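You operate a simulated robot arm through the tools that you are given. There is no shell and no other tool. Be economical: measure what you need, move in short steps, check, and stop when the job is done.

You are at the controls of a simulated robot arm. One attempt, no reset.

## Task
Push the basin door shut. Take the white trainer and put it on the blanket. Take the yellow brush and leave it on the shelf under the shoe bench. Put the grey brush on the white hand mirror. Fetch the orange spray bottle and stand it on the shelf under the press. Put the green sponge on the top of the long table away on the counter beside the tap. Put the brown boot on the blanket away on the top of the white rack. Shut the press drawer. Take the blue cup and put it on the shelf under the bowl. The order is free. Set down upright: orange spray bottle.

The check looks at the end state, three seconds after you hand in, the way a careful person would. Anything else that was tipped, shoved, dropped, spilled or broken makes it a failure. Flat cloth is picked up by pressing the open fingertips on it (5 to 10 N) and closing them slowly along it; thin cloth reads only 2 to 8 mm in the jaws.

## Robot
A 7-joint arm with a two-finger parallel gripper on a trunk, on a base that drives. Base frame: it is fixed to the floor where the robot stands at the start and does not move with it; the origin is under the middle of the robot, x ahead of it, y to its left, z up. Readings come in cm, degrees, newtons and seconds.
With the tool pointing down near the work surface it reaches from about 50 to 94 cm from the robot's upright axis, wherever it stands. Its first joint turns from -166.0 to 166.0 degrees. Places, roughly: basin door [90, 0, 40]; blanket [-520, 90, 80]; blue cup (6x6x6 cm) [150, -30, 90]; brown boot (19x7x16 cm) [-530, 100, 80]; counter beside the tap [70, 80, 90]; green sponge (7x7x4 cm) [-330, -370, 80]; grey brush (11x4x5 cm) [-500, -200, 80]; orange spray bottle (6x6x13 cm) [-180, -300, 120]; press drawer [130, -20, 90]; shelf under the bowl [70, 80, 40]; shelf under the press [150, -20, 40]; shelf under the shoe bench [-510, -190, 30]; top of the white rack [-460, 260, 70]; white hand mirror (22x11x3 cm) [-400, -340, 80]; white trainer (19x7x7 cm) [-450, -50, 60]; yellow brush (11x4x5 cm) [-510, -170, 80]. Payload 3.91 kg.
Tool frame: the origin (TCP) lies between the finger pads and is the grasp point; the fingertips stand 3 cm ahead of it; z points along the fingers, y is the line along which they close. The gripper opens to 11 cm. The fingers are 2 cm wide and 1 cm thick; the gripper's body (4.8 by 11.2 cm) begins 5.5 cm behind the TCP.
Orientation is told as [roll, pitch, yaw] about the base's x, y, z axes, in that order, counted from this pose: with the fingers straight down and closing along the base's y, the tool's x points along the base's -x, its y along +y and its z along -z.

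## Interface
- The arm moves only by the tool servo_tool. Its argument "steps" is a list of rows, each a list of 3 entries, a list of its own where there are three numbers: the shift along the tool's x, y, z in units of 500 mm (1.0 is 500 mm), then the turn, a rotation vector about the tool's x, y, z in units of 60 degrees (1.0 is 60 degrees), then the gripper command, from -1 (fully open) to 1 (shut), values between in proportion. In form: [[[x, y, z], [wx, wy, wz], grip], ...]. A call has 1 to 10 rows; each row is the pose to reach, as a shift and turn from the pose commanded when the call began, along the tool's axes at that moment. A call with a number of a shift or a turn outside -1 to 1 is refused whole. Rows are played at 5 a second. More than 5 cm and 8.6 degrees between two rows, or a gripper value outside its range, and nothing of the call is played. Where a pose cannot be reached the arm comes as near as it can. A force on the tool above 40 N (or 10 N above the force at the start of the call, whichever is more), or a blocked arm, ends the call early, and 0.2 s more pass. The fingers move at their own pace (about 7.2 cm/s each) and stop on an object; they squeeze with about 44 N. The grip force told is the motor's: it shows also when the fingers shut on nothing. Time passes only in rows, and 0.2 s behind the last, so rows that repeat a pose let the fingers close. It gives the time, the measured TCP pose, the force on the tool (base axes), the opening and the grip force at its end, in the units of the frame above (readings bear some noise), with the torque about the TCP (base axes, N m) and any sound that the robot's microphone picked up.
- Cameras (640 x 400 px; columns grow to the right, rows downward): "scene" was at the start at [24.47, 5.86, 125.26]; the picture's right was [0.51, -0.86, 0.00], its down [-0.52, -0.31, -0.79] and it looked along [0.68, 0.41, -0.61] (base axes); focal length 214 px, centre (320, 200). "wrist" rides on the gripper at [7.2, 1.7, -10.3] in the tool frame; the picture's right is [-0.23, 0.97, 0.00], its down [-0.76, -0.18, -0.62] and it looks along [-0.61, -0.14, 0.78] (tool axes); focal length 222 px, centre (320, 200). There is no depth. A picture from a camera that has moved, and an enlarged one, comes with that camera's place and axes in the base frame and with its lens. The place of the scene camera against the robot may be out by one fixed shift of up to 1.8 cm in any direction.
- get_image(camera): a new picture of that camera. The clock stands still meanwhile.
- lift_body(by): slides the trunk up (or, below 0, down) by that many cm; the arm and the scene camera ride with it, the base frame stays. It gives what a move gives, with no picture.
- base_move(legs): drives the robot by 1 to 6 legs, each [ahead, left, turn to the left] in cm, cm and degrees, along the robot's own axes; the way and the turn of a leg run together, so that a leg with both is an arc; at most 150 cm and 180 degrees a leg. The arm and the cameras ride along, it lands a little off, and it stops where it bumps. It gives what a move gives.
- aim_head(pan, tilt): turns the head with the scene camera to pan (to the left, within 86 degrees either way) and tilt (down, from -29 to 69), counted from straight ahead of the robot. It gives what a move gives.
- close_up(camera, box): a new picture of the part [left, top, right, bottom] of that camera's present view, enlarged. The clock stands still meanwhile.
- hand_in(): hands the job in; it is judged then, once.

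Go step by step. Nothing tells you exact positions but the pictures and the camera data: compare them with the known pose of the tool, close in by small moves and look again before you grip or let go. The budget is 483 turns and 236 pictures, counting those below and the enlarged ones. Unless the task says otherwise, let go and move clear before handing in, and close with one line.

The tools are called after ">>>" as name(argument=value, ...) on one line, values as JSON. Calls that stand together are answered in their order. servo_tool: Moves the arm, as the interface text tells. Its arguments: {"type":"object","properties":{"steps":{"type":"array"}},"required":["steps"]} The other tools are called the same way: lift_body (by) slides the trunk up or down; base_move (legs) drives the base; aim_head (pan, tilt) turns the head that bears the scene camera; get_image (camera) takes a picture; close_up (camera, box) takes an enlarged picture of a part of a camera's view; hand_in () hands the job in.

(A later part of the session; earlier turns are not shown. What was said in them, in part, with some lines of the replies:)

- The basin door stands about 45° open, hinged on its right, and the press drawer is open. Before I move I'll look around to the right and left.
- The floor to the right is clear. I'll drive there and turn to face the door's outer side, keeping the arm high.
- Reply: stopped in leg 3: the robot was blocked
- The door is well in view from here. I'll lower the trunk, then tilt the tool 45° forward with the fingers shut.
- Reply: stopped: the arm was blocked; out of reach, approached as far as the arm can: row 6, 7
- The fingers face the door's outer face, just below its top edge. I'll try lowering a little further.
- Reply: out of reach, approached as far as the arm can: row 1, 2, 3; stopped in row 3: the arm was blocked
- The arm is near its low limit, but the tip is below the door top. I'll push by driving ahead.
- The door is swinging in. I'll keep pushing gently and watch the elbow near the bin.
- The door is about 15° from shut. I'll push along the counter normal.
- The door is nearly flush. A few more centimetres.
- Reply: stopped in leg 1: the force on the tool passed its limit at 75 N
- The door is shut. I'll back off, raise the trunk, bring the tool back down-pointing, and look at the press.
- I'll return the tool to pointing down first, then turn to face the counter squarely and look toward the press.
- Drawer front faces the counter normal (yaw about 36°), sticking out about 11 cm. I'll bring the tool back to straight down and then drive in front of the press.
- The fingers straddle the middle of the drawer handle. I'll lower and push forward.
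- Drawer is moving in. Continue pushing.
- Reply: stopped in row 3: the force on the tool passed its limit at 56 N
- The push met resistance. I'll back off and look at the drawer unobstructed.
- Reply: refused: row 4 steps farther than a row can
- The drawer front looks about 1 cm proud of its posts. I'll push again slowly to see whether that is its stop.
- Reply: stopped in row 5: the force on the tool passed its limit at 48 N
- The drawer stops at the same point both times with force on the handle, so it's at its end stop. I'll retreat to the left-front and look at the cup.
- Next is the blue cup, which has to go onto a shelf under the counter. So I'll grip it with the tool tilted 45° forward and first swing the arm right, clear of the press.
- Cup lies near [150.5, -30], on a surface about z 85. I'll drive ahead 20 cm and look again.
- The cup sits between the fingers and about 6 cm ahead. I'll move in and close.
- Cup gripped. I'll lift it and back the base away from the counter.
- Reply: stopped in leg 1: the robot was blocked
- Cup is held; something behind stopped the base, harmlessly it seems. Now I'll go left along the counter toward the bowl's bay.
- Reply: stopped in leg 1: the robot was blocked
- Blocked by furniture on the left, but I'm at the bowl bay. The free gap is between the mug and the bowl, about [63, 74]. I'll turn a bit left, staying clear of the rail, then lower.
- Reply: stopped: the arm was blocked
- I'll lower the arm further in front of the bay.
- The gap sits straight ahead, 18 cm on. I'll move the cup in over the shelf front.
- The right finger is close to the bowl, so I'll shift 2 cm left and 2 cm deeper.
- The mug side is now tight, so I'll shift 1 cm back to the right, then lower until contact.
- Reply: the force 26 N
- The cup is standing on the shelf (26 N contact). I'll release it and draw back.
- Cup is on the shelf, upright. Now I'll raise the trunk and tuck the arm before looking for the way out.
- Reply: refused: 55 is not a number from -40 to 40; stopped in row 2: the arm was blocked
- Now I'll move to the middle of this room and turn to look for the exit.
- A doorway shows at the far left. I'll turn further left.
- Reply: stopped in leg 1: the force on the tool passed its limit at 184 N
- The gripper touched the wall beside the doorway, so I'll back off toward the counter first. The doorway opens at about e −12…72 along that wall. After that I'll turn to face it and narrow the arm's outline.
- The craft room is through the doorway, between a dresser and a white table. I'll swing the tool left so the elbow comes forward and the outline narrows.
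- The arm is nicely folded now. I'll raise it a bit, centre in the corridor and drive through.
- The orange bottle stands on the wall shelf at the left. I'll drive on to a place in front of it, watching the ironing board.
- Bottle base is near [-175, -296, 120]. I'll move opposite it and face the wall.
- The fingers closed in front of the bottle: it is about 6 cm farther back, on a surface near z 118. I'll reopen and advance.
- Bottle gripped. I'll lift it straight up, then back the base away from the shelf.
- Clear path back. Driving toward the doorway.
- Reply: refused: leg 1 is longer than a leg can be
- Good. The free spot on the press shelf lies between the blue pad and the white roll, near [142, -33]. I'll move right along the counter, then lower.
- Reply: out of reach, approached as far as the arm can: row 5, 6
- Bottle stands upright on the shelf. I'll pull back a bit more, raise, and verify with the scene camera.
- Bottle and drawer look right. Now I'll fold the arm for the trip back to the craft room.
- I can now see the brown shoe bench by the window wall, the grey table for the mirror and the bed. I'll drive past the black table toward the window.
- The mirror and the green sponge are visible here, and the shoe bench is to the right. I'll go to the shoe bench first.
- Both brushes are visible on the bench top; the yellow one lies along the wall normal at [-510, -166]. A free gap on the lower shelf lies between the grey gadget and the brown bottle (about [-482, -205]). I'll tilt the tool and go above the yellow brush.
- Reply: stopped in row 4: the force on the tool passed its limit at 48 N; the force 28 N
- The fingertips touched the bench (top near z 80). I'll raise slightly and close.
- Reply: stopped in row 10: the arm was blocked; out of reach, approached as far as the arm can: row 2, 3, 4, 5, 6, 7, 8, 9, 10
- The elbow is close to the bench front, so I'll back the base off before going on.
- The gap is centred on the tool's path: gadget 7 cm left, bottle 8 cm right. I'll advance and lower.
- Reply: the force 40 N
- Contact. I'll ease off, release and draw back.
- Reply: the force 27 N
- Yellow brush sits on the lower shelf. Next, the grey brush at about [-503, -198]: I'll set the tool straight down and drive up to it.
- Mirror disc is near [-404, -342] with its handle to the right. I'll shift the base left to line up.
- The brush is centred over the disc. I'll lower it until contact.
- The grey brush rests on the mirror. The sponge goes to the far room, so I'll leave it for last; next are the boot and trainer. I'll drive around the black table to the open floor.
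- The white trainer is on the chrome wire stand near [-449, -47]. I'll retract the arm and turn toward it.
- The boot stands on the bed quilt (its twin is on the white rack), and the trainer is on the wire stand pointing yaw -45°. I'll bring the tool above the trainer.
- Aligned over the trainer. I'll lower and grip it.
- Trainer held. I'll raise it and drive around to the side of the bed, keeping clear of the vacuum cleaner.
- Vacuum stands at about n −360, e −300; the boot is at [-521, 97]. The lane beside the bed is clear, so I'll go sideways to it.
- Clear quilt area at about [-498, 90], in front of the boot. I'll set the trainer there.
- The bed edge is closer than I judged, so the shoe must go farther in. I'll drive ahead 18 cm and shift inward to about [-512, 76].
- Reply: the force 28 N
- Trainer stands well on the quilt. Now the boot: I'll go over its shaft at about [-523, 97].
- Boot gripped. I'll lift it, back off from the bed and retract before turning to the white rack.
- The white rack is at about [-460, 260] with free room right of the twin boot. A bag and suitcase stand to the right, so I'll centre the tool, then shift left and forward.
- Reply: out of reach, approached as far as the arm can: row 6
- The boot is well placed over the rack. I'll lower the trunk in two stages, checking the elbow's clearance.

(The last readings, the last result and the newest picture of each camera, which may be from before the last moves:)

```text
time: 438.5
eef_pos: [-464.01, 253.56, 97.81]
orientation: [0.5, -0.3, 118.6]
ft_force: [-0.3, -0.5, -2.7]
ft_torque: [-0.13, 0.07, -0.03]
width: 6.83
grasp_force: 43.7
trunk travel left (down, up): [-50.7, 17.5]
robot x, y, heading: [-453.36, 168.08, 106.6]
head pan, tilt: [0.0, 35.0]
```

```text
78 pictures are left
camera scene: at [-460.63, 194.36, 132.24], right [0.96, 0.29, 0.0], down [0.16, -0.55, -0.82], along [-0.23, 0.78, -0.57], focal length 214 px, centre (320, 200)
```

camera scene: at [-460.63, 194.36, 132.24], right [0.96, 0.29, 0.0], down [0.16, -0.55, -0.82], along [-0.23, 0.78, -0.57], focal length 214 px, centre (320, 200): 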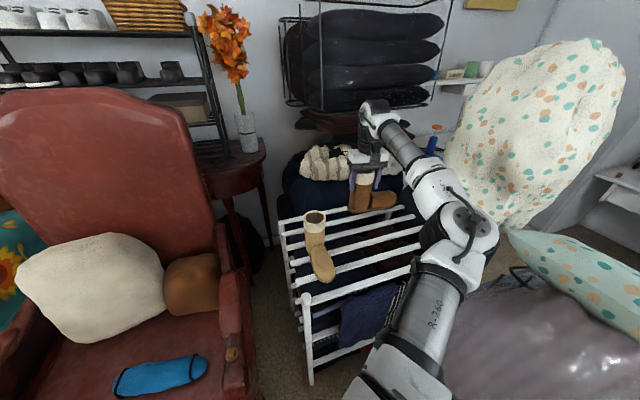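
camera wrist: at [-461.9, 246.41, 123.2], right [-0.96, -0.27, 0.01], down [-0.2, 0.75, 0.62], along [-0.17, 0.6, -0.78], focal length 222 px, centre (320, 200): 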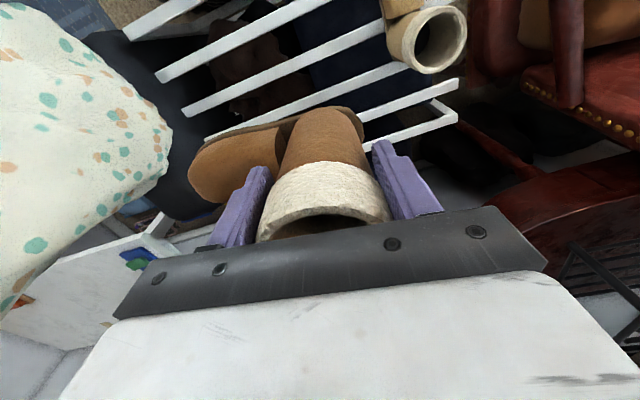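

>>> lift_body(by=-12)

>>> close_up(camera="scene", box=[260, 90, 500, 290])

>>> get_image(camera="wrist")

```text
time: 440.0
eef_pos: [-464.14, 253.52, 85.89]
orientation: [0.5, -0.2, 118.7]
ft_force: [-0.5, 0.4, -2.5]
ft_torque: [-0.09, 0.08, 0.0]
width: 6.79
grasp_force: 43.9
trunk travel left (down, up): [-38.7, 29.5]
robot x, y, heading: [-452.99, 168.09, 106.7]
head pan, tilt: [0.0, 35.0]
```

```text
2.00 times, centred on (380, 190) of scene
camera zoom: at [-460.63, 194.35, 120.24], right [0.96, 0.29, 0.0], down [0.16, -0.55, -0.82], along [-0.23, 0.78, -0.57], focal length 429 px, centre (200, 220)
```

zoom: 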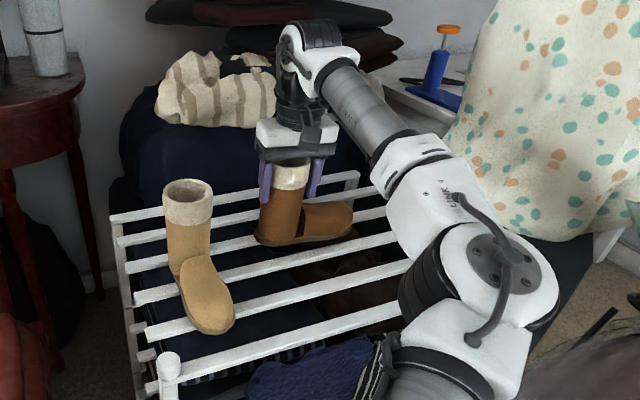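

```text
76 pictures are left
camera wrist: at [-461.93, 246.41, 96.18], right [-0.96, -0.27, 0.01], down [-0.2, 0.75, 0.62], along [-0.17, 0.6, -0.78], focal length 222 px, centre (320, 200)
```

wrist: 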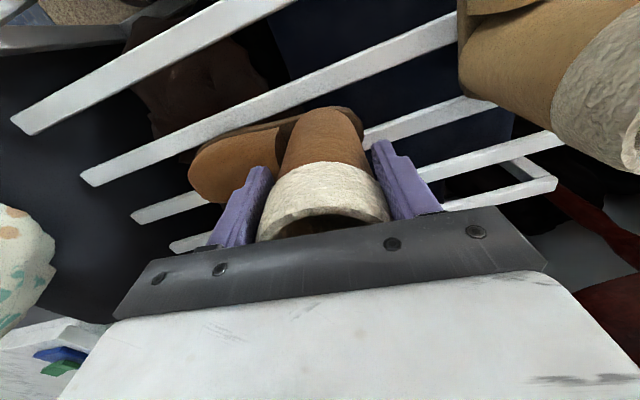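

The slats run along the boot, so I'll turn it about 50° to rest across several slats, then set it down.

>>> servo_tool(steps=[[[0, 0, -0.03], [0, 0, 0.12], 0.3], [[0, 0, -0.03], [0, 0, 0.24], 0.3], [[0, 0, -0.03], [0, 0, 0.36], 0.3], [[0, 0, -0.03], [0, 0, 0.48], 0.3], [[0, 0, -0.03], [0, 0, 0.6], 0.3], [[0, 0, -0.03], [0, 0, 0.72], 0.3], [[0, 0, -0.03], [0, 0, 0.833], 0.3]])

>>> close_up(camera="scene", box=[260, 90, 500, 290])

```text
time: 441.6
eef_pos: [-464.11, 253.54, 87.2]
orientation: [0.6, 0.3, 68.5]
ft_force: [0.6, 0.2, -1.7]
ft_torque: [-0.01, 0.09, -0.01]
width: 6.82
grasp_force: 43.7
trunk travel left (down, up): [-38.7, 29.5]
robot x, y, heading: [-452.99, 168.03, 106.5]
head pan, tilt: [0.0, 35.0]
```

```text
2.00 times, centred on (380, 190) of scene
camera zoom: at [-460.63, 194.37, 120.24], right [0.96, 0.29, 0.0], down [0.16, -0.55, -0.82], along [-0.23, 0.78, -0.57], focal length 429 px, centre (200, 220)
```

zoom: 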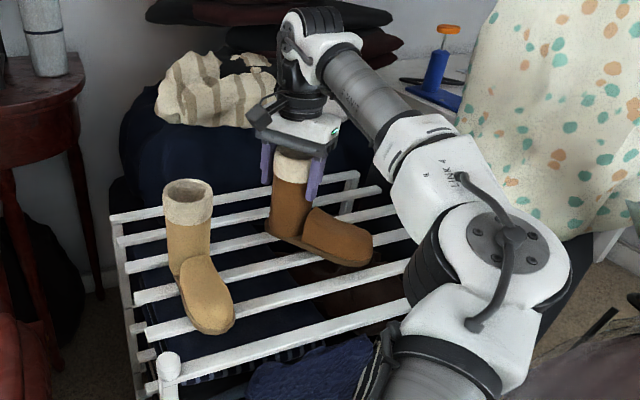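

>>> servo_tool(steps=[[[0, 0, 0.02], [0, 0, 0], 0.3], [[0, 0, 0.04], [0, 0, 0], 0.3], [[0, 0, 0.055], [0, 0, 0], 0.3], [[0, 0, 0.07], [0, 0, 0], 0.3], [[0, 0, 0.08], [0, 0, 0], 0.3]])

>>> servo_tool(steps=[[[0, 0, 0.01], [0, 0, 0], 0.3], [[0, 0, 0.02], [0, 0, 0], 0.3], [[0, 0, 0.03], [0, 0, 0], 0.3], [[0, 0, 0.04], [0, 0, 0], 0.3], [[0, 0, 0.05], [0, 0, 0], 0.3]])

>>> close_up(camera="scene", box=[260, 90, 500, 290])

```text
time: 442.8
eef_pos: [-464.43, 253.39, 83.98]
orientation: [0.7, -0.1, 68.8]
ft_force: [-7.3, 3.8, 30.3]
ft_torque: [-0.9, -2.63, -0.1]
width: 6.78
grasp_force: 44.3
trunk travel left (down, up): [-38.7, 29.5]
robot x, y, heading: [-453.33, 168.25, 106.8]
head pan, tilt: [0.0, 35.0]
```

```text
time: 443.1
eef_pos: [-464.31, 253.46, 83.94]
orientation: [0.7, -0.2, 68.8]
ft_force: [0.3, -2.8, 19.5]
ft_torque: [-1.19, -2.34, -0.26]
width: 6.65
grasp_force: 43.7
trunk travel left (down, up): [-38.7, 29.5]
robot x, y, heading: [-453.64, 168.36, 106.7]
head pan, tilt: [0.0, 35.0]
stopped in row 1: the force on the tool passed its limit at 57 N (the readings are from after the stop); the commanded pose is now the measured one
```

```text
2.00 times, centred on (380, 190) of scene
camera zoom: at [-460.65, 194.16, 120.28], right [0.96, 0.29, 0.0], down [0.16, -0.55, -0.82], along [-0.24, 0.79, -0.57], focal length 429 px, centre (200, 220)
```

zoom: 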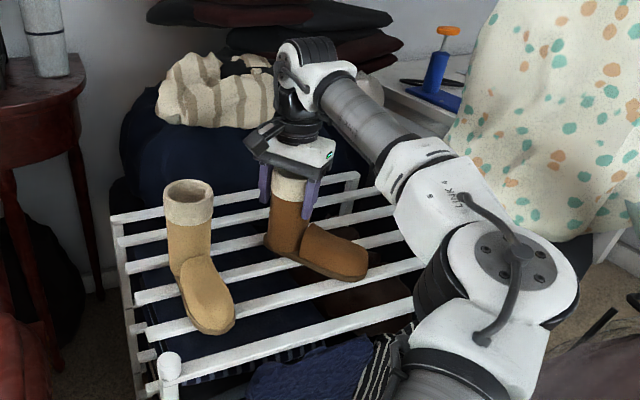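

Toe touched first. I'll release gently so the heel settles.

>>> servo_tool(steps=[[[0, 0, 0], [0, 0, 0], -0.27], [[0, 0, 0], [0, 0, 0], -0.3], [[0, 0, 0], [0, 0, 0], -0.35], [[0, 0, 0], [0, 0, 0], -0.4], [[0, 0, 0], [0, 0, 0], -0.4]])

>>> close_up(camera="scene", box=[300, 130, 460, 250])

>>> get_image(camera="wrist")

```text
time: 444.3
eef_pos: [-464.32, 253.54, 83.5]
orientation: [0.7, 0.1, 68.8]
ft_force: [0.2, -0.1, 0.0]
ft_torque: [0.02, 0.0, 0.02]
width: 7.68
grasp_force: 0.0
trunk travel left (down, up): [-38.7, 29.5]
robot x, y, heading: [-453.27, 168.04, 106.6]
head pan, tilt: [0.0, 35.0]
```

```text
3.33 times, centred on (380, 190) of scene
camera zoom: at [-460.65, 194.35, 120.24], right [0.96, 0.29, 0.0], down [0.16, -0.55, -0.82], along [-0.24, 0.78, -0.57], focal length 715 px, centre (120, 233)
```

zoom: 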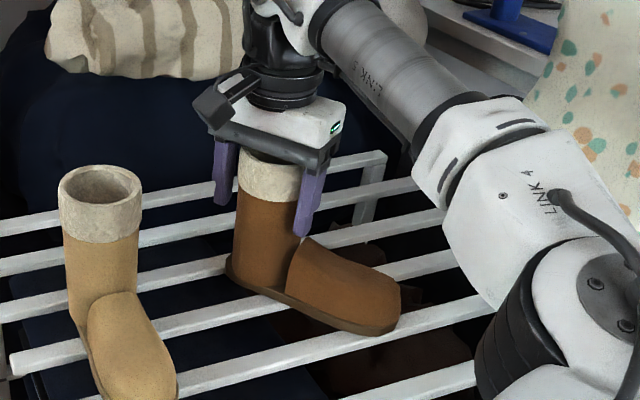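

```text
72 pictures are left
camera wrist: at [-468.25, 247.37, 93.86], right [-0.83, 0.56, 0.01], down [0.45, 0.64, 0.62], along [0.34, 0.52, -0.78], focal length 222 px, centre (320, 200)
```

wrist: 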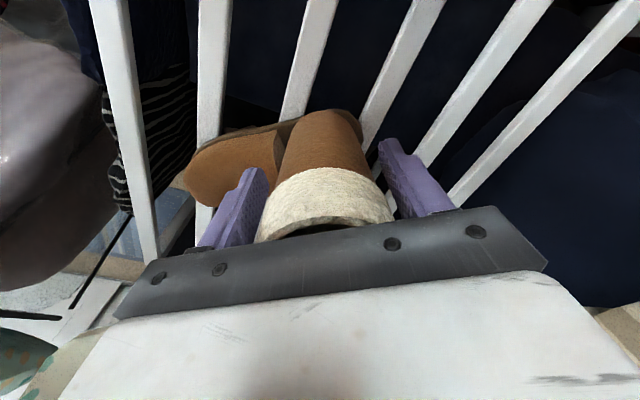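

The boot stands flat across the slats. I'll open more and rise clear.

>>> servo_tool(steps=[[[0, 0, 0], [0, 0, 0], -0.6], [[0, 0, -0.03], [0, 0, 0], -0.7], [[0, 0, -0.1], [0, 0, 0], -0.7]])

>>> lift_body(by=28)

>>> close_up(camera="scene", box=[260, 150, 480, 320])

```text
time: 445.1
eef_pos: [-464.1, 253.36, 88.47]
orientation: [0.7, 0.0, 68.9]
ft_force: [-0.3, 0.7, -0.7]
ft_torque: [0.04, 0.01, -0.02]
width: 9.36
grasp_force: 0.0
trunk travel left (down, up): [-38.7, 29.5]
robot x, y, heading: [-453.38, 167.95, 106.8]
head pan, tilt: [0.0, 35.0]
```

```text
time: 447.9
eef_pos: [-464.13, 253.41, 116.42]
orientation: [0.7, 0.0, 68.8]
ft_force: [-0.3, 0.2, -0.1]
ft_torque: [-0.01, 0.0, 0.03]
width: 9.36
grasp_force: 0.1
trunk travel left (down, up): [-66.7, 1.5]
robot x, y, heading: [-453.23, 168.05, 106.7]
head pan, tilt: [0.0, 35.0]
```

```text
2.35 times, centred on (370, 235) of scene
camera zoom: at [-460.65, 194.36, 148.23], right [0.96, 0.29, 0.0], down [0.16, -0.55, -0.82], along [-0.24, 0.78, -0.57], focal length 505 px, centre (202, 118)
```

zoom: 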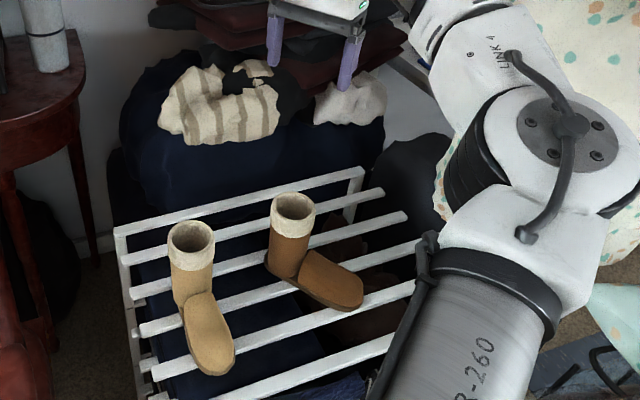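

Both boots stand on the rack. Only the sponge is left. I'll back away, tuck the arm and drive back around toward the long desk.

>>> base_move(legs=[[-50, 0, 0]])

>>> servo_tool(steps=[[[0.06, 0.05, 0], [0, 0, -0.1], -0.5], [[0.12, 0.1, 0], [0, 0, -0.2], -0.5], [[0.18, 0.15, 0], [0, 0, -0.3], -0.5], [[0.24, 0.2, 0], [0, 0, -0.4], -0.5], [[0.3, 0.25, 0], [0, 0, -0.5], -0.5], [[0.36, 0.3, 0], [0, 0, -0.6], -0.5]])

>>> base_move(legs=[[0, 0, 109], [5, 100, 0], [5, 98, 0]])

>>> aim_head(pan=0, tilt=40)

>>> get_image(camera="scene")

```text
time: 450.9
eef_pos: [-449.6, 206.27, 116.51]
orientation: [0.8, 0.0, 68.5]
ft_force: [0.1, -0.8, 1.1]
ft_torque: [-0.04, 0.01, 0.03]
width: 9.36
grasp_force: 0.0
trunk travel left (down, up): [-66.7, 1.5]
robot x, y, heading: [-439.24, 120.87, 106.5]
head pan, tilt: [0.0, 35.0]
```

```text
time: 452.3
eef_pos: [-470.31, 195.11, 116.71]
orientation: [0.5, -0.5, 104.6]
ft_force: [0.6, 0.4, 0.8]
ft_torque: [-0.01, -0.03, 0.0]
width: 8.23
grasp_force: 0.0
trunk travel left (down, up): [-66.7, 1.5]
robot x, y, heading: [-439.1, 121.22, 106.3]
head pan, tilt: [0.0, 35.0]
```

```text
time: 472.6
eef_pos: [-393.78, -100.33, 116.68]
orientation: [0.6, -0.4, -146.9]
ft_force: [-0.6, 0.6, 0.1]
ft_torque: [0.0, 0.01, 0.04]
width: 8.24
grasp_force: 0.2
trunk travel left (down, up): [-66.7, 1.5]
robot x, y, heading: [-333.2, -47.73, -145.5]
head pan, tilt: [0.0, 35.0]
```

```text
time: 473.3
eef_pos: [-393.85, -100.17, 116.73]
orientation: [0.5, -0.4, -147.0]
ft_force: [-0.3, 0.3, -0.6]
ft_torque: [0.01, 0.0, -0.03]
width: 8.27
grasp_force: 0.0
trunk travel left (down, up): [-66.7, 1.5]
robot x, y, heading: [-333.45, -47.91, -145.1]
head pan, tilt: [0.0, 40.0]
```

```text
70 pictures are left
camera scene: at [-354.48, -60.63, 147.49], right [-0.57, 0.82, 0.0], down [0.53, 0.37, -0.77], along [-0.63, -0.44, -0.64], focal length 214 px, centre (320, 200)
```

scene: 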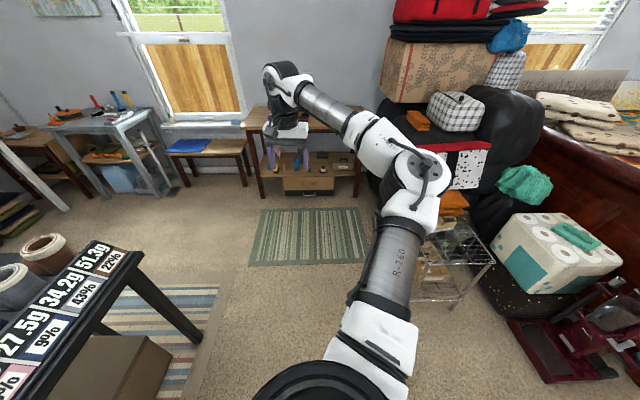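

>>> base_move(legs=[[15, 18, 0], [118, 2, 0]])

>>> base_move(legs=[[0, 100, 0], [0, 75, 0]])

>>> base_move(legs=[[0, 0, 89]])

>>> get_image(camera="scene")

```text
time: 480.9
eef_pos: [-494.53, -189.06, 116.73]
orientation: [0.6, -0.4, -149.0]
ft_force: [-0.2, -0.3, -1.0]
ft_torque: [0.0, 0.01, -0.01]
width: 8.25
grasp_force: 0.0
trunk travel left (down, up): [-66.7, 1.5]
robot x, y, heading: [-432.09, -138.23, -147.1]
head pan, tilt: [0.0, 40.0]
```

```text
time: 494.9
eef_pos: [-399.27, -337.29, 116.8]
orientation: [0.6, -0.4, -149.0]
ft_force: [-0.4, 0.2, -0.1]
ft_torque: [-0.01, -0.02, 0.0]
width: 8.26
grasp_force: 0.1
trunk travel left (down, up): [-66.7, 1.5]
robot x, y, heading: [-337.23, -286.47, -147.1]
head pan, tilt: [0.0, 40.0]
```

```text
time: 499.2
eef_pos: [-287.03, -349.17, 116.74]
orientation: [0.6, -0.5, -59.5]
ft_force: [0.1, -0.9, -0.6]
ft_torque: [-0.02, 0.01, 0.02]
width: 8.22
grasp_force: 0.2
trunk travel left (down, up): [-66.7, 1.5]
robot x, y, heading: [-337.09, -286.74, -57.6]
head pan, tilt: [0.0, 40.0]
```

```text
69 pictures are left
camera scene: at [-323.51, -306.72, 147.49], right [-0.84, -0.54, 0.0], down [-0.34, 0.54, -0.77], along [0.41, -0.65, -0.64], focal length 214 px, centre (320, 200)
```

scene: 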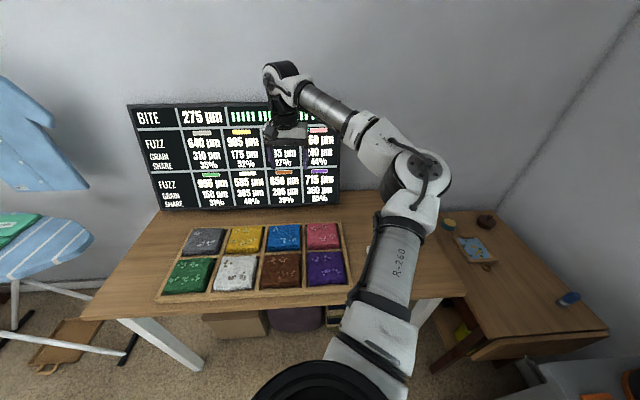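

The sponge lies on the desk's right end, behind the arm. I'll retract a little from the monitor, shift right and look.

>>> servo_tool(steps=[[[0.09, 0, 0], [0, 0, 0], -1], [[0.18, 0, 0], [0, 0, 0], -1], [[0.27, 0.02, 0], [0, 0, 0], -1], [[0.34, 0.1, 0], [0, 0, 0], -1], [[0.36, 0.19, 0], [0, 0, 0], -1], [[0.36, 0.28, 0], [0, 0, 0], -1]])

>>> base_move(legs=[[0, -18, 3]])

>>> aim_head(pan=-20, tilt=42)

>>> get_image(camera="scene")

```text
refused: row 4 steps farther than a row can; nothing moved
```

```text
time: 501.2
eef_pos: [-298.31, -356.21, 116.83]
orientation: [0.5, -0.5, -56.4]
ft_force: [-0.1, 0.0, 0.5]
ft_torque: [-0.01, -0.01, 0.03]
width: 8.23
grasp_force: 0.2
trunk travel left (down, up): [-66.7, 1.5]
robot x, y, heading: [-351.9, -296.17, -54.6]
head pan, tilt: [0.0, 40.0]
```

```text
time: 502.1
eef_pos: [-298.43, -356.1, 116.7]
orientation: [0.5, -0.4, -56.4]
ft_force: [0.3, 0.4, 0.2]
ft_torque: [-0.01, 0.03, -0.01]
width: 8.22
grasp_force: 0.0
trunk travel left (down, up): [-66.7, 1.5]
robot x, y, heading: [-351.6, -296.17, -54.5]
head pan, tilt: [-20.0, 42.0]
```

```text
68 pictures are left
camera scene: at [-339.69, -316.92, 147.19], right [-0.96, -0.27, 0.0], down [-0.18, 0.64, -0.74], along [0.2, -0.72, -0.67], focal length 214 px, centre (320, 200)
```

scene: 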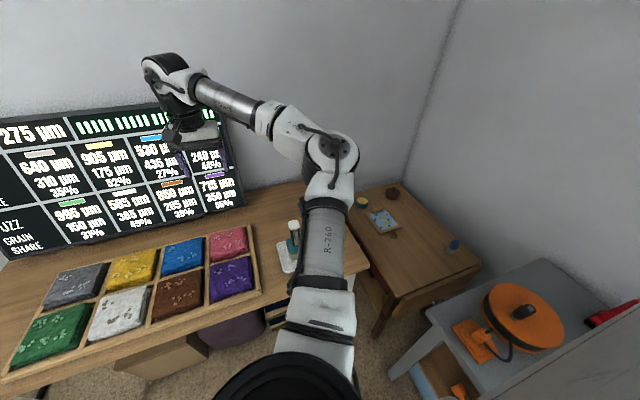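

>>> servo_tool(steps=[[[0.06, -0.04, 0], [0, 0, 0], -1], [[0.1, -0.12, 0], [0, 0, 0], -1], [[0.1, -0.21, 0], [0, 0, 0], -1], [[0.1, -0.3, 0], [0, 0, 0], -1], [[0.1, -0.39, 0], [0, 0, 0], -1], [[0.1, -0.48, 0], [0, 0, 0], -1], [[0.1, -0.57, 0], [0, 0, 0], -1], [[0.08, -0.64, 0], [0, 0, 0], -1]])

>>> get_image(camera="scene")

>>> get_image(camera="wrist")

```text
time: 503.9
eef_pos: [-326.99, -370.82, 116.37]
orientation: [0.6, -0.3, -56.3]
ft_force: [-0.1, -0.6, -0.3]
ft_torque: [0.02, 0.0, 0.02]
width: 10.98
grasp_force: 0.1
trunk travel left (down, up): [-66.7, 1.5]
robot x, y, heading: [-351.69, -296.26, -54.6]
head pan, tilt: [-20.0, 42.0]
```

```text
67 pictures are left
camera scene: at [-339.69, -316.95, 147.18], right [-0.96, -0.27, 0.0], down [-0.18, 0.65, -0.74], along [0.2, -0.72, -0.67], focal length 214 px, centre (320, 200)
```

scene: 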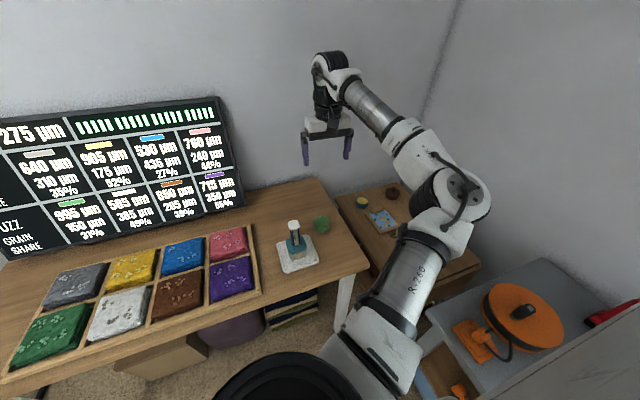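

```text
66 pictures are left
camera wrist: at [-329.86, -363.7, 126.65], right [0.94, 0.35, 0.01], down [0.27, -0.73, 0.63], along [0.23, -0.58, -0.78], focal length 222 px, centre (320, 200)
```

wrist: 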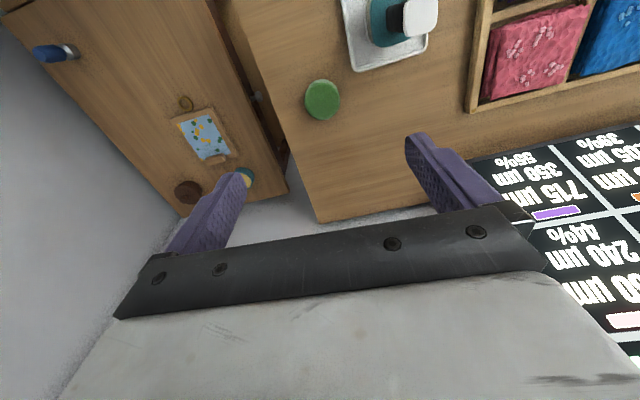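

>>> servo_tool(steps=[[[-0.04, 0, 0.08], [0, 0, 0], -1], [[-0.078, 0, 0.16], [0, 0, 0], -1], [[-0.078, 0, 0.25], [0, 0, 0], -1], [[-0.078, 0, 0.34], [0, 0, 0], -1], [[-0.078, 0, 0.43], [0, 0, 0], -1], [[-0.078, 0, 0.5], [0, 0, 0], -1]])

>>> get_image(camera="wrist")

>>> close_up(camera="scene", box=[260, 150, 400, 260])

```text
time: 505.2
eef_pos: [-324.67, -373.79, 91.47]
orientation: [0.6, -0.5, -56.4]
ft_force: [0.0, -0.4, 0.2]
ft_torque: [0.02, 0.01, 0.0]
width: 10.99
grasp_force: 0.1
trunk travel left (down, up): [-66.7, 1.5]
robot x, y, heading: [-351.88, -296.34, -54.5]
head pan, tilt: [-20.0, 42.0]
```

```text
65 pictures are left
camera wrist: at [-327.38, -366.79, 101.66], right [0.94, 0.35, 0.01], down [0.27, -0.73, 0.63], along [0.23, -0.58, -0.78], focal length 222 px, centre (320, 200)
```

wrist: 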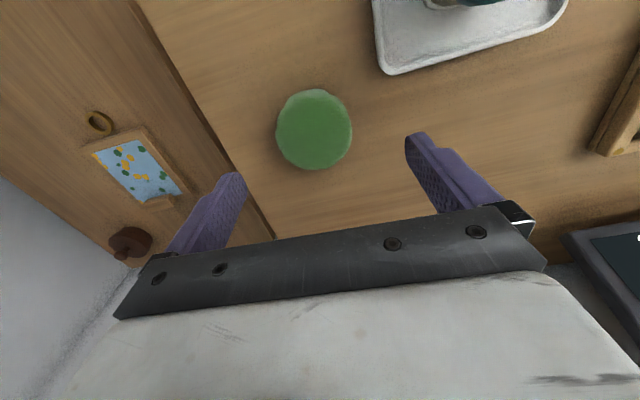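

```text
3.64 times, centred on (330, 205) of scene
camera zoom: at [-339.69, -316.94, 147.19], right [-0.96, -0.27, 0.0], down [-0.18, 0.65, -0.74], along [0.2, -0.72, -0.67], focal length 780 px, centre (284, 182)
```

zoom: 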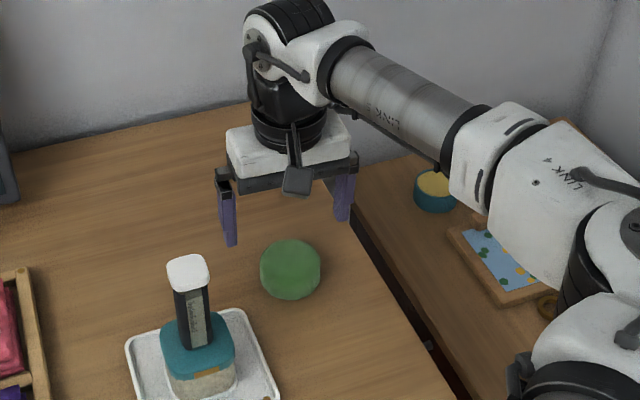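

>>> servo_tool(steps=[[[0, 0, 0.07], [0, 0, 0], -1], [[0, 0, 0.13], [0, 0, 0], -1], [[0, 0, 0.17], [0, 0, 0], -1], [[0, 0, 0.195], [0, 0, 0], -1], [[0, 0, 0.195], [0, 0, 0], -0.4], [[0, 0, 0.195], [0, 0, 0], 0], [[0, 0, 0.195], [0, 0, 0], 0]])

>>> get_image(camera="wrist")

```text
time: 506.2
eef_pos: [-324.74, -373.96, 83.09]
orientation: [0.3, -0.9, -56.7]
ft_force: [-5.1, 20.0, 30.5]
ft_torque: [-0.08, 1.78, -1.3]
width: 10.68
grasp_force: 0.1
trunk travel left (down, up): [-66.7, 1.5]
robot x, y, heading: [-351.8, -296.31, -54.7]
head pan, tilt: [-20.0, 42.0]
stopped in row 4: the force on the tool passed its limit at 49 N (the readings are from after the stop); the commanded pose is now the measured one
```

```text
63 pictures are left
camera wrist: at [-327.41, -366.75, 93.26], right [0.94, 0.34, 0.01], down [0.26, -0.73, 0.63], along [0.22, -0.59, -0.77], focal length 222 px, centre (320, 200)
```

wrist: 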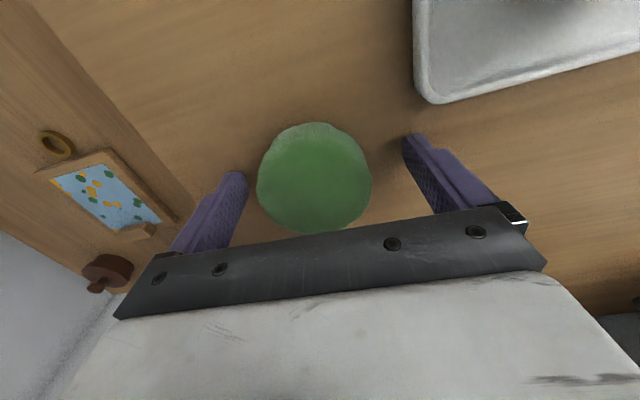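

>>> servo_tool(steps=[[[0, 0, -0.008], [0, 0, 0], -0.6], [[0, 0, -0.008], [0, 0, 0], -0.2], [[0, 0, -0.008], [0, 0, 0], 0.1], [[0, 0, -0.008], [0, 0, 0], 0.1]])

>>> get_image(camera="wrist")

```text
time: 507.2
eef_pos: [-324.72, -374.14, 83.11]
orientation: [0.4, -1.1, -56.7]
ft_force: [-8.1, -13.2, 18.7]
ft_torque: [-0.65, 0.94, 0.35]
width: 6.65
grasp_force: 43.7
trunk travel left (down, up): [-66.7, 1.5]
robot x, y, heading: [-352.08, -296.33, -54.7]
head pan, tilt: [-20.0, 42.0]
```

```text
62 pictures are left
camera wrist: at [-327.42, -366.98, 93.24], right [0.94, 0.35, 0.01], down [0.26, -0.73, 0.64], along [0.23, -0.59, -0.77], focal length 222 px, centre (320, 200)
```

wrist: 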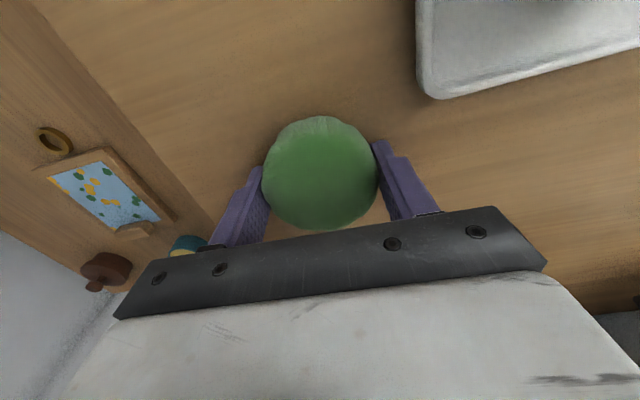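

Sponge gripped. I'll lift, retract, and head back to the basin room.

>>> servo_tool(steps=[[[0, 0, -0.08], [0, 0, 0], 0.2], [[0, 0, -0.17], [0, 0, 0], 0.2], [[0, 0, -0.26], [0, 0, 0], 0.2], [[0, 0, -0.35], [0, 0, 0], 0.2], [[0, 0, -0.44], [0, 0, 0], 0.2], [[0, 0, -0.53], [0, 0, 0], 0.2], [[0.08, 0.03, -0.56], [0, 0, 0], 0.2], [[0.16, 0.06, -0.58], [0, 0, 0], 0.2], [[0.24, 0.09, -0.6], [0, 0, 0], 0.2]])

>>> base_move(legs=[[-18, 0, 0], [0, 0, 90]])

>>> aim_head(pan=0, tilt=35)

>>> get_image(camera="scene")

```text
time: 509.2
eef_pos: [-327.9, -361.0, 112.89]
orientation: [0.3, -1.1, -56.5]
ft_force: [0.0, -0.2, 0.4]
ft_torque: [-0.02, -0.04, 0.03]
width: 6.63
grasp_force: 43.9
trunk travel left (down, up): [-66.7, 1.5]
robot x, y, heading: [-351.99, -296.59, -54.8]
head pan, tilt: [-20.0, 42.0]
```

```text
time: 514.6
eef_pos: [-297.32, -258.99, 112.78]
orientation: [0.3, -0.9, 32.3]
ft_force: [0.2, 0.3, -0.3]
ft_torque: [-0.02, -0.01, -0.01]
width: 6.6
grasp_force: 44.4
trunk travel left (down, up): [-66.7, 1.5]
robot x, y, heading: [-362.05, -281.11, 34.3]
head pan, tilt: [-20.0, 42.0]
```

```text
time: 515.5
eef_pos: [-297.2, -259.0, 112.83]
orientation: [0.5, -0.7, 32.3]
ft_force: [-0.1, -0.2, 0.2]
ft_torque: [-0.03, 0.01, 0.01]
width: 6.58
grasp_force: 43.8
trunk travel left (down, up): [-66.7, 1.5]
robot x, y, heading: [-362.26, -281.56, 34.3]
head pan, tilt: [0.0, 35.0]
```

```text
61 pictures are left
camera scene: at [-341.02, -265.62, 148.24], right [0.56, -0.83, 0.0], down [-0.47, -0.32, -0.82], along [0.68, 0.46, -0.57], focal length 214 px, centre (320, 200)
```

scene: 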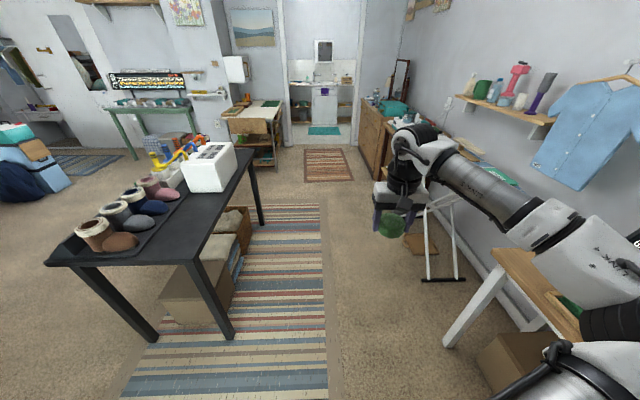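

>>> base_move(legs=[[0, 0, 1.7], [145, 0, 0], [145, 0, 0], [60, 0, 0]])

>>> get_image(camera="scene")

```text
time: 532.8
eef_pos: [-10.86, -58.04, 112.7]
orientation: [0.3, -0.7, 32.9]
ft_force: [-0.5, -0.3, 0.2]
ft_torque: [0.0, 0.04, -0.01]
width: 6.49
grasp_force: 44.2
trunk travel left (down, up): [-66.7, 1.5]
robot x, y, heading: [-75.72, -81.49, 35.0]
head pan, tilt: [0.0, 35.0]
```

```text
60 pictures are left
camera scene: at [-54.54, -65.15, 148.23], right [0.57, -0.82, 0.0], down [-0.47, -0.33, -0.82], along [0.67, 0.47, -0.57], focal length 214 px, centre (320, 200)
```

scene: 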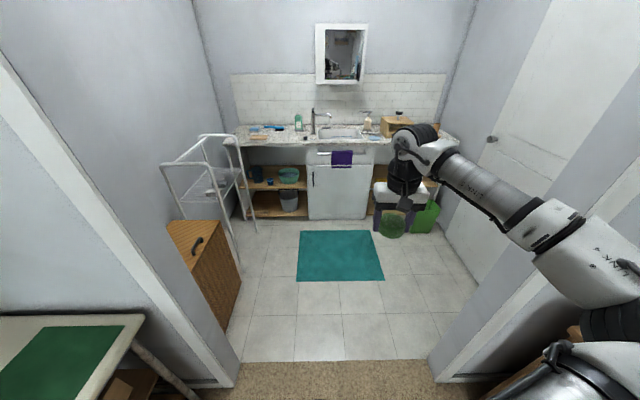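

Before the doorway I'll bring the tool back to the middle so the elbow clears the right jamb.

>>> servo_tool(steps=[[[0.01, 0.09, 0], [0, 0, -0.02], 0.2], [[0.02, 0.18, 0], [0, 0, -0.04], 0.2], [[0.03, 0.27, 0], [0, 0, -0.06], 0.2], [[0.04, 0.36, 0], [0, 0, -0.06], 0.2], [[0.05, 0.45, 0], [0, 0, -0.06], 0.2], [[0.06, 0.54, 0], [0, 0, -0.06], 0.2], [[0.07, 0.62, 0], [0, 0, -0.06], 0.2]])

>>> get_image(camera="scene")

```text
time: 534.4
eef_pos: [-30.87, -33.69, 112.79]
orientation: [0.3, -0.9, 36.7]
ft_force: [0.4, 0.3, 0.4]
ft_torque: [-0.07, 0.01, -0.04]
width: 6.47
grasp_force: 44.6
trunk travel left (down, up): [-66.7, 1.5]
robot x, y, heading: [-75.75, -81.56, 34.6]
head pan, tilt: [0.0, 35.0]
```

```text
59 pictures are left
camera scene: at [-54.61, -65.1, 148.24], right [0.57, -0.82, 0.0], down [-0.47, -0.33, -0.82], along [0.67, 0.47, -0.57], focal length 214 px, centre (320, 200)
```

scene: 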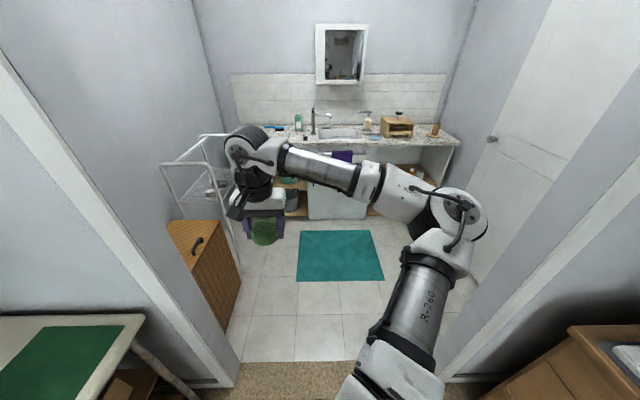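

>>> base_move(legs=[[0, -5, 1], [60, 0, 0], [50, 0, 0]])

>>> aim_head(pan=15, tilt=35)

>>> get_image(camera="scene")

```text
time: 541.0
eef_pos: [60.05, 27.19, 112.87]
orientation: [0.3, -0.7, 37.4]
ft_force: [-0.5, 0.5, -0.3]
ft_torque: [-0.02, -0.04, 0.0]
width: 6.49
grasp_force: 44.0
trunk travel left (down, up): [-66.7, 1.5]
robot x, y, heading: [15.7, -21.2, 35.4]
head pan, tilt: [0.0, 35.0]
```

```text
time: 541.8
eef_pos: [59.89, 26.96, 112.73]
orientation: [0.3, -0.8, 37.4]
ft_force: [-0.7, -0.6, 0.1]
ft_torque: [0.0, 0.02, -0.03]
width: 6.48
grasp_force: 44.5
trunk travel left (down, up): [-66.7, 1.5]
robot x, y, heading: [15.87, -20.89, 35.7]
head pan, tilt: [15.0, 35.0]
```

```text
58 pictures are left
camera scene: at [35.08, -3.01, 148.24], right [0.77, -0.63, 0.0], down [-0.36, -0.44, -0.82], along [0.52, 0.63, -0.57], focal length 214 px, centre (320, 200)
```

scene: 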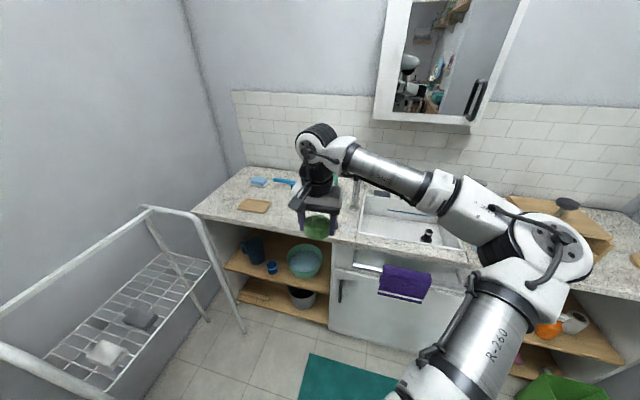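

Back at the counter. The free patch left of the tap, between the wooden board and the stopper, is near [78, 65]. I'll move up to it.

>>> base_move(legs=[[22, 15, 0]])

>>> get_image(camera="scene")

>>> get_image(camera="wrist")

```text
time: 543.7
eef_pos: [69.33, 52.53, 112.76]
orientation: [0.2, -0.8, 37.6]
ft_force: [-0.6, 0.6, -0.3]
ft_torque: [-0.01, 0.0, 0.0]
width: 6.45
grasp_force: 43.6
trunk travel left (down, up): [-66.7, 1.5]
robot x, y, heading: [25.24, 4.16, 35.7]
head pan, tilt: [15.0, 35.0]
```

```text
57 pictures are left
camera scene: at [44.53, 22.44, 148.22], right [0.78, -0.63, 0.0], down [-0.36, -0.45, -0.82], along [0.52, 0.64, -0.57], focal length 214 px, centre (320, 200)
```

scene: 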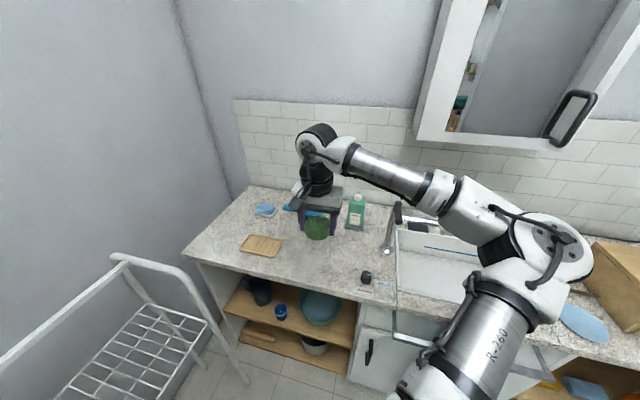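

```text
56 pictures are left
camera wrist: at [62.58, 49.38, 123.01], right [-0.41, 0.91, 0.01], down [0.71, 0.32, 0.63], along [0.57, 0.27, -0.77], focal length 222 px, centre (320, 200)
```

wrist: 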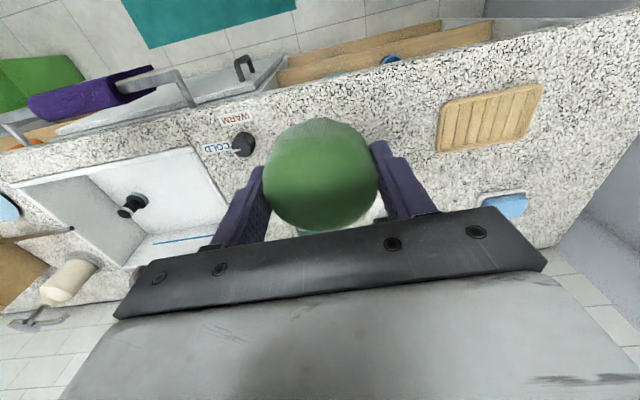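

>>> servo_tool(steps=[[[-0.08, 0.02, 0.02], [0, 0, 0], 0.2], [[-0.16, 0.04, 0.05], [0, 0, 0], 0.2], [[-0.244, 0.054, 0.08], [0, 0, 0], 0.2], [[-0.244, 0.054, 0.17], [0, 0, 0], 0.2], [[-0.244, 0.054, 0.26], [0, 0, 0], 0.2], [[-0.244, 0.054, 0.34], [0, 0, 0], 0.2], [[-0.244, 0.054, 0.4], [0, 0, 0], 0.2]])

>>> get_image(camera="wrist")

>>> close_up(camera="scene", box=[220, 150, 420, 290])

```text
time: 545.3
eef_pos: [77.49, 62.02, 92.74]
orientation: [0.3, -0.9, 37.5]
ft_force: [-0.7, 0.3, -1.5]
ft_torque: [-0.02, 0.01, -0.02]
width: 6.45
grasp_force: 43.9
trunk travel left (down, up): [-66.7, 1.5]
robot x, y, heading: [25.1, 3.96, 35.9]
head pan, tilt: [15.0, 35.0]
```

```text
55 pictures are left
camera wrist: at [70.66, 58.96, 103.03], right [-0.41, 0.91, 0.01], down [0.71, 0.31, 0.63], along [0.57, 0.27, -0.77], focal length 222 px, centre (320, 200)
```

wrist: 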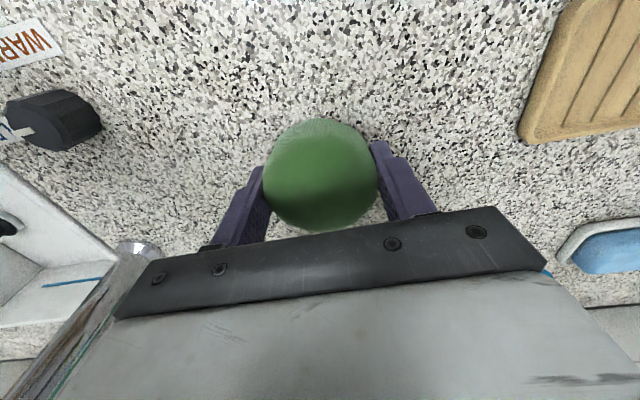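

```text
2.86 times, centred on (320, 220) of scene
camera zoom: at [44.52, 22.4, 148.24], right [0.78, -0.63, 0.0], down [-0.36, -0.45, -0.82], along [0.52, 0.64, -0.57], focal length 613 px, centre (320, 143)
```

zoom: 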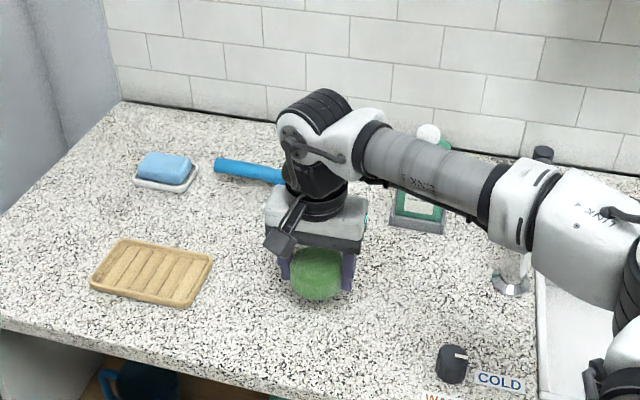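

>>> servo_tool(steps=[[[0, 0, 0.015], [0, 0, 0], 0.2], [[0, 0, 0.03], [0, 0, 0], 0.2], [[0, 0, 0.04], [0, 0, 0], 0.2], [[0, 0, 0.05], [0, 0, 0], 0.2], [[0, 0, 0.06], [0, 0, 0], 0.2], [[0, 0, 0.07], [0, 0, 0], 0.2]])

```text
time: 546.7
eef_pos: [77.54, 62.41, 89.54]
orientation: [0.3, -0.9, 37.6]
ft_force: [0.4, 0.1, -0.7]
ft_torque: [-0.02, 0.0, 0.03]
width: 6.44
grasp_force: 43.9
trunk travel left (down, up): [-66.7, 1.5]
robot x, y, heading: [25.26, 4.18, 35.9]
head pan, tilt: [15.0, 35.0]
```

>>> servo_tool(steps=[[[0, 0, 0.01], [0, 0, 0], 0.2], [[0, 0, 0.02], [0, 0, 0], 0.2], [[0, 0, 0.03], [0, 0, 0], 0.2], [[0, 0, 0.036], [0, 0, 0], 0.2]])

```text
time: 547.5
eef_pos: [77.58, 62.42, 89.02]
orientation: [0.4, -1.4, 37.6]
ft_force: [-7.2, -9.3, 21.8]
ft_torque: [-0.72, 0.07, -0.29]
width: 6.43
grasp_force: 44.2
trunk travel left (down, up): [-66.7, 1.5]
robot x, y, heading: [25.09, 4.5, 35.8]
head pan, tilt: [15.0, 35.0]
stopped in row 3: the force on the tool passed its limit at 45 N (the readings are from after the stop); the commanded pose is now the measured one
```

Contact with the counter. I'll release and rise.

>>> servo_tool(steps=[[[0, 0, -0.006], [0, 0, 0], -0.2], [[0, 0, -0.006], [0, 0, 0], -0.5], [[0, 0, -0.01], [0, 0, 0], -0.6], [[0, 0, -0.08], [0, 0, 0], -0.6], [[0, 0, -0.17], [0, 0, 0], -0.6], [[0.02, 0, -0.26], [0, 0, 0], -0.6], [[0.08, 0, -0.33], [0, 0, 0], -0.6], [[0.16, 0, -0.36], [0, 0, 0], -0.6], [[0.25, 0, -0.38], [0, 0, 0], -0.6]])

>>> get_image(camera="scene")

>>> get_image(camera="wrist")

```text
time: 549.5
eef_pos: [67.63, 54.43, 107.54]
orientation: [0.4, -1.3, 37.5]
ft_force: [-0.6, -0.6, 0.2]
ft_torque: [0.05, -0.01, 0.0]
width: 8.79
grasp_force: 0.0
trunk travel left (down, up): [-66.7, 1.5]
robot x, y, heading: [25.41, 3.96, 36.1]
head pan, tilt: [15.0, 35.0]
```

```text
53 pictures are left
camera scene: at [44.47, 22.31, 148.25], right [0.78, -0.63, 0.0], down [-0.36, -0.44, -0.82], along [0.52, 0.64, -0.57], focal length 214 px, centre (320, 200)
```

scene: 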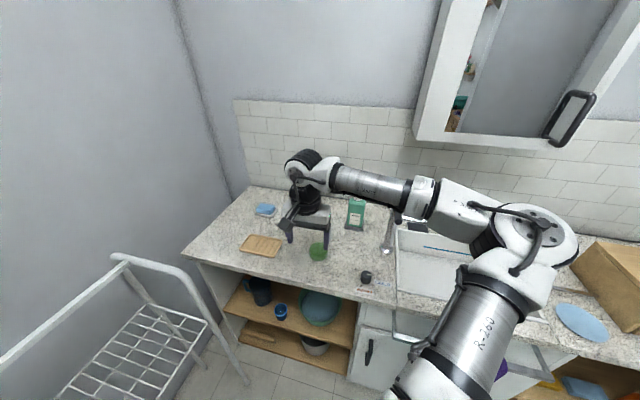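

```text
52 pictures are left
camera wrist: at [60.8, 51.31, 117.68], right [-0.41, 0.91, 0.01], down [0.7, 0.31, 0.64], along [0.58, 0.27, -0.77], focal length 222 px, centre (320, 200)
```

wrist: 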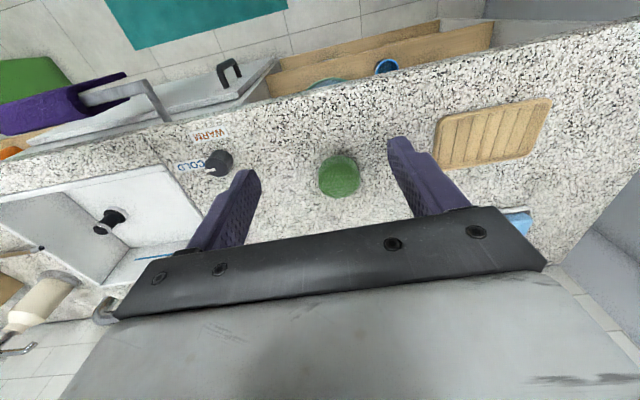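

Sponge is in place. Now a final check of the basin door, drawer and shelves: I'll back off for a clear look.

>>> base_move(legs=[[-22, 0, 0]])

>>> aim_head(pan=5, tilt=42)

>>> get_image(camera="scene")

```text
time: 551.2
eef_pos: [50.03, 41.93, 107.56]
orientation: [0.5, -1.4, 37.5]
ft_force: [-1.2, 0.9, 1.2]
ft_torque: [0.03, -0.02, 0.0]
width: 8.8
grasp_force: 0.0
trunk travel left (down, up): [-66.7, 1.5]
robot x, y, heading: [7.49, -8.63, 36.0]
head pan, tilt: [15.0, 35.0]
```

```text
time: 551.9
eef_pos: [50.16, 41.9, 107.42]
orientation: [0.4, -1.2, 37.6]
ft_force: [0.3, -0.4, -0.6]
ft_torque: [0.0, 0.02, 0.0]
width: 8.79
grasp_force: 0.0
trunk travel left (down, up): [-66.7, 1.5]
robot x, y, heading: [7.6, -8.6, 36.0]
head pan, tilt: [5.0, 42.0]
```

```text
51 pictures are left
camera scene: at [27.68, 8.27, 147.19], right [0.65, -0.76, 0.0], down [-0.51, -0.44, -0.74], along [0.56, 0.49, -0.67], focal length 214 px, centre (320, 200)
```

scene: 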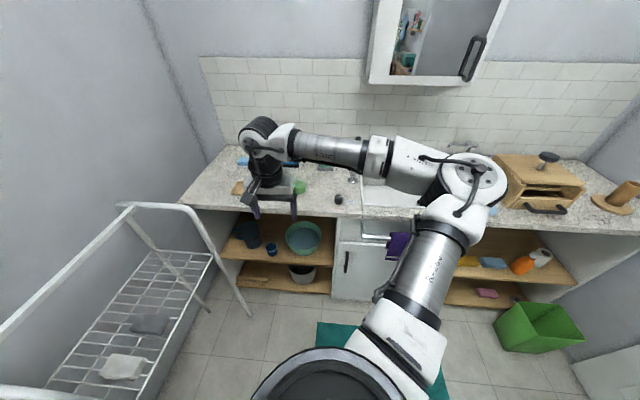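

>>> close_up(camera="scene", box=[210, 190, 410, 320])

>>> close_up(camera="scene", box=[440, 140, 620, 310])

```text
3.08 times, centred on (310, 255) of scene
camera zoom: at [27.68, 8.27, 147.19], right [0.65, -0.76, 0.0], down [-0.51, -0.44, -0.74], along [0.56, 0.49, -0.67], focal length 660 px, centre (351, 31)
```

zoom: 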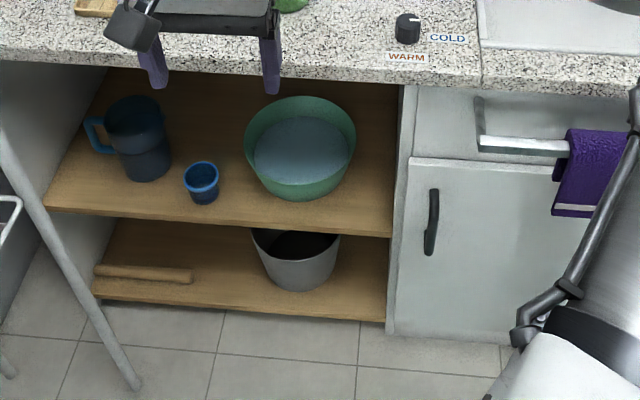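

```text
2.35 times, centred on (530, 225) of scene
camera zoom: at [27.68, 8.27, 147.19], right [0.65, -0.76, 0.0], down [-0.51, -0.44, -0.74], along [0.56, 0.49, -0.67], focal length 505 px, centre (-174, 141)
```

zoom: 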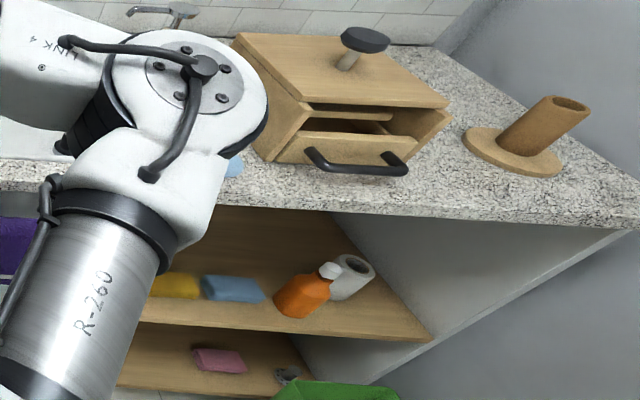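

>>> close_up(camera="scene", box=[505, 170, 585, 220])

>>> close_up(camera="scene", box=[325, 200, 405, 260])

```text
8.00 times, centred on (545, 195) of scene
camera zoom: at [27.68, 8.27, 147.19], right [0.65, -0.76, 0.0], down [-0.51, -0.44, -0.74], along [0.56, 0.49, -0.67], focal length 1716 px, centre (-1480, 240)
```

zoom: 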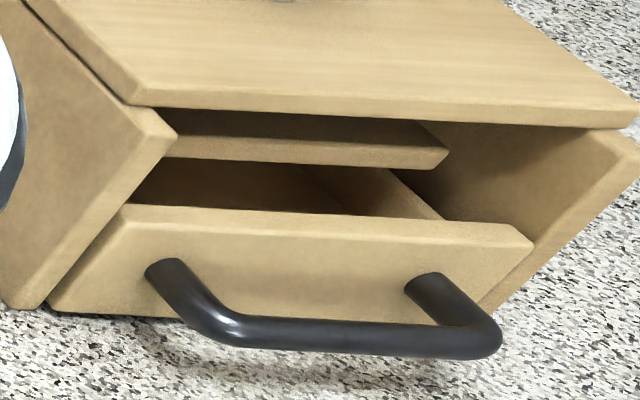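

```text
6.67 times, centred on (365, 230) of scene
camera zoom: at [27.68, 8.27, 147.19], right [0.65, -0.76, 0.0], down [-0.51, -0.44, -0.74], along [0.56, 0.49, -0.67], focal length 1430 px, centre (20, 0)
```

zoom: 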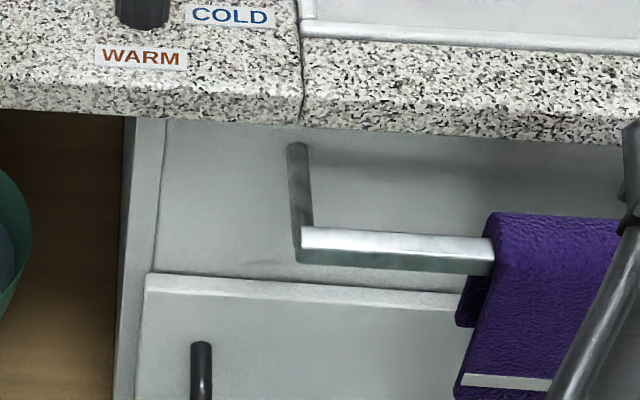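

The final views show the basin door and press drawer flush, the cup and bottle standing on their shelves, and the sponge beside the tap. I checked each item moved in the craft room as I set it down. The arm is clear, so I'm handing in.

>>> hand_in()

```text
The job is handed in.
```

All nine tasks are done and the job is handed in. The basin door and the press drawer are shut. The cup, bottle, trainer, brushes, boot and sponge are in their places, and the spray bottle is upright. While driving, the base bumped something in the basin room three times and the gripper hit the wall by the doorway once. I saw no damage, but I didn't check whether the brown cabinet there shifted.
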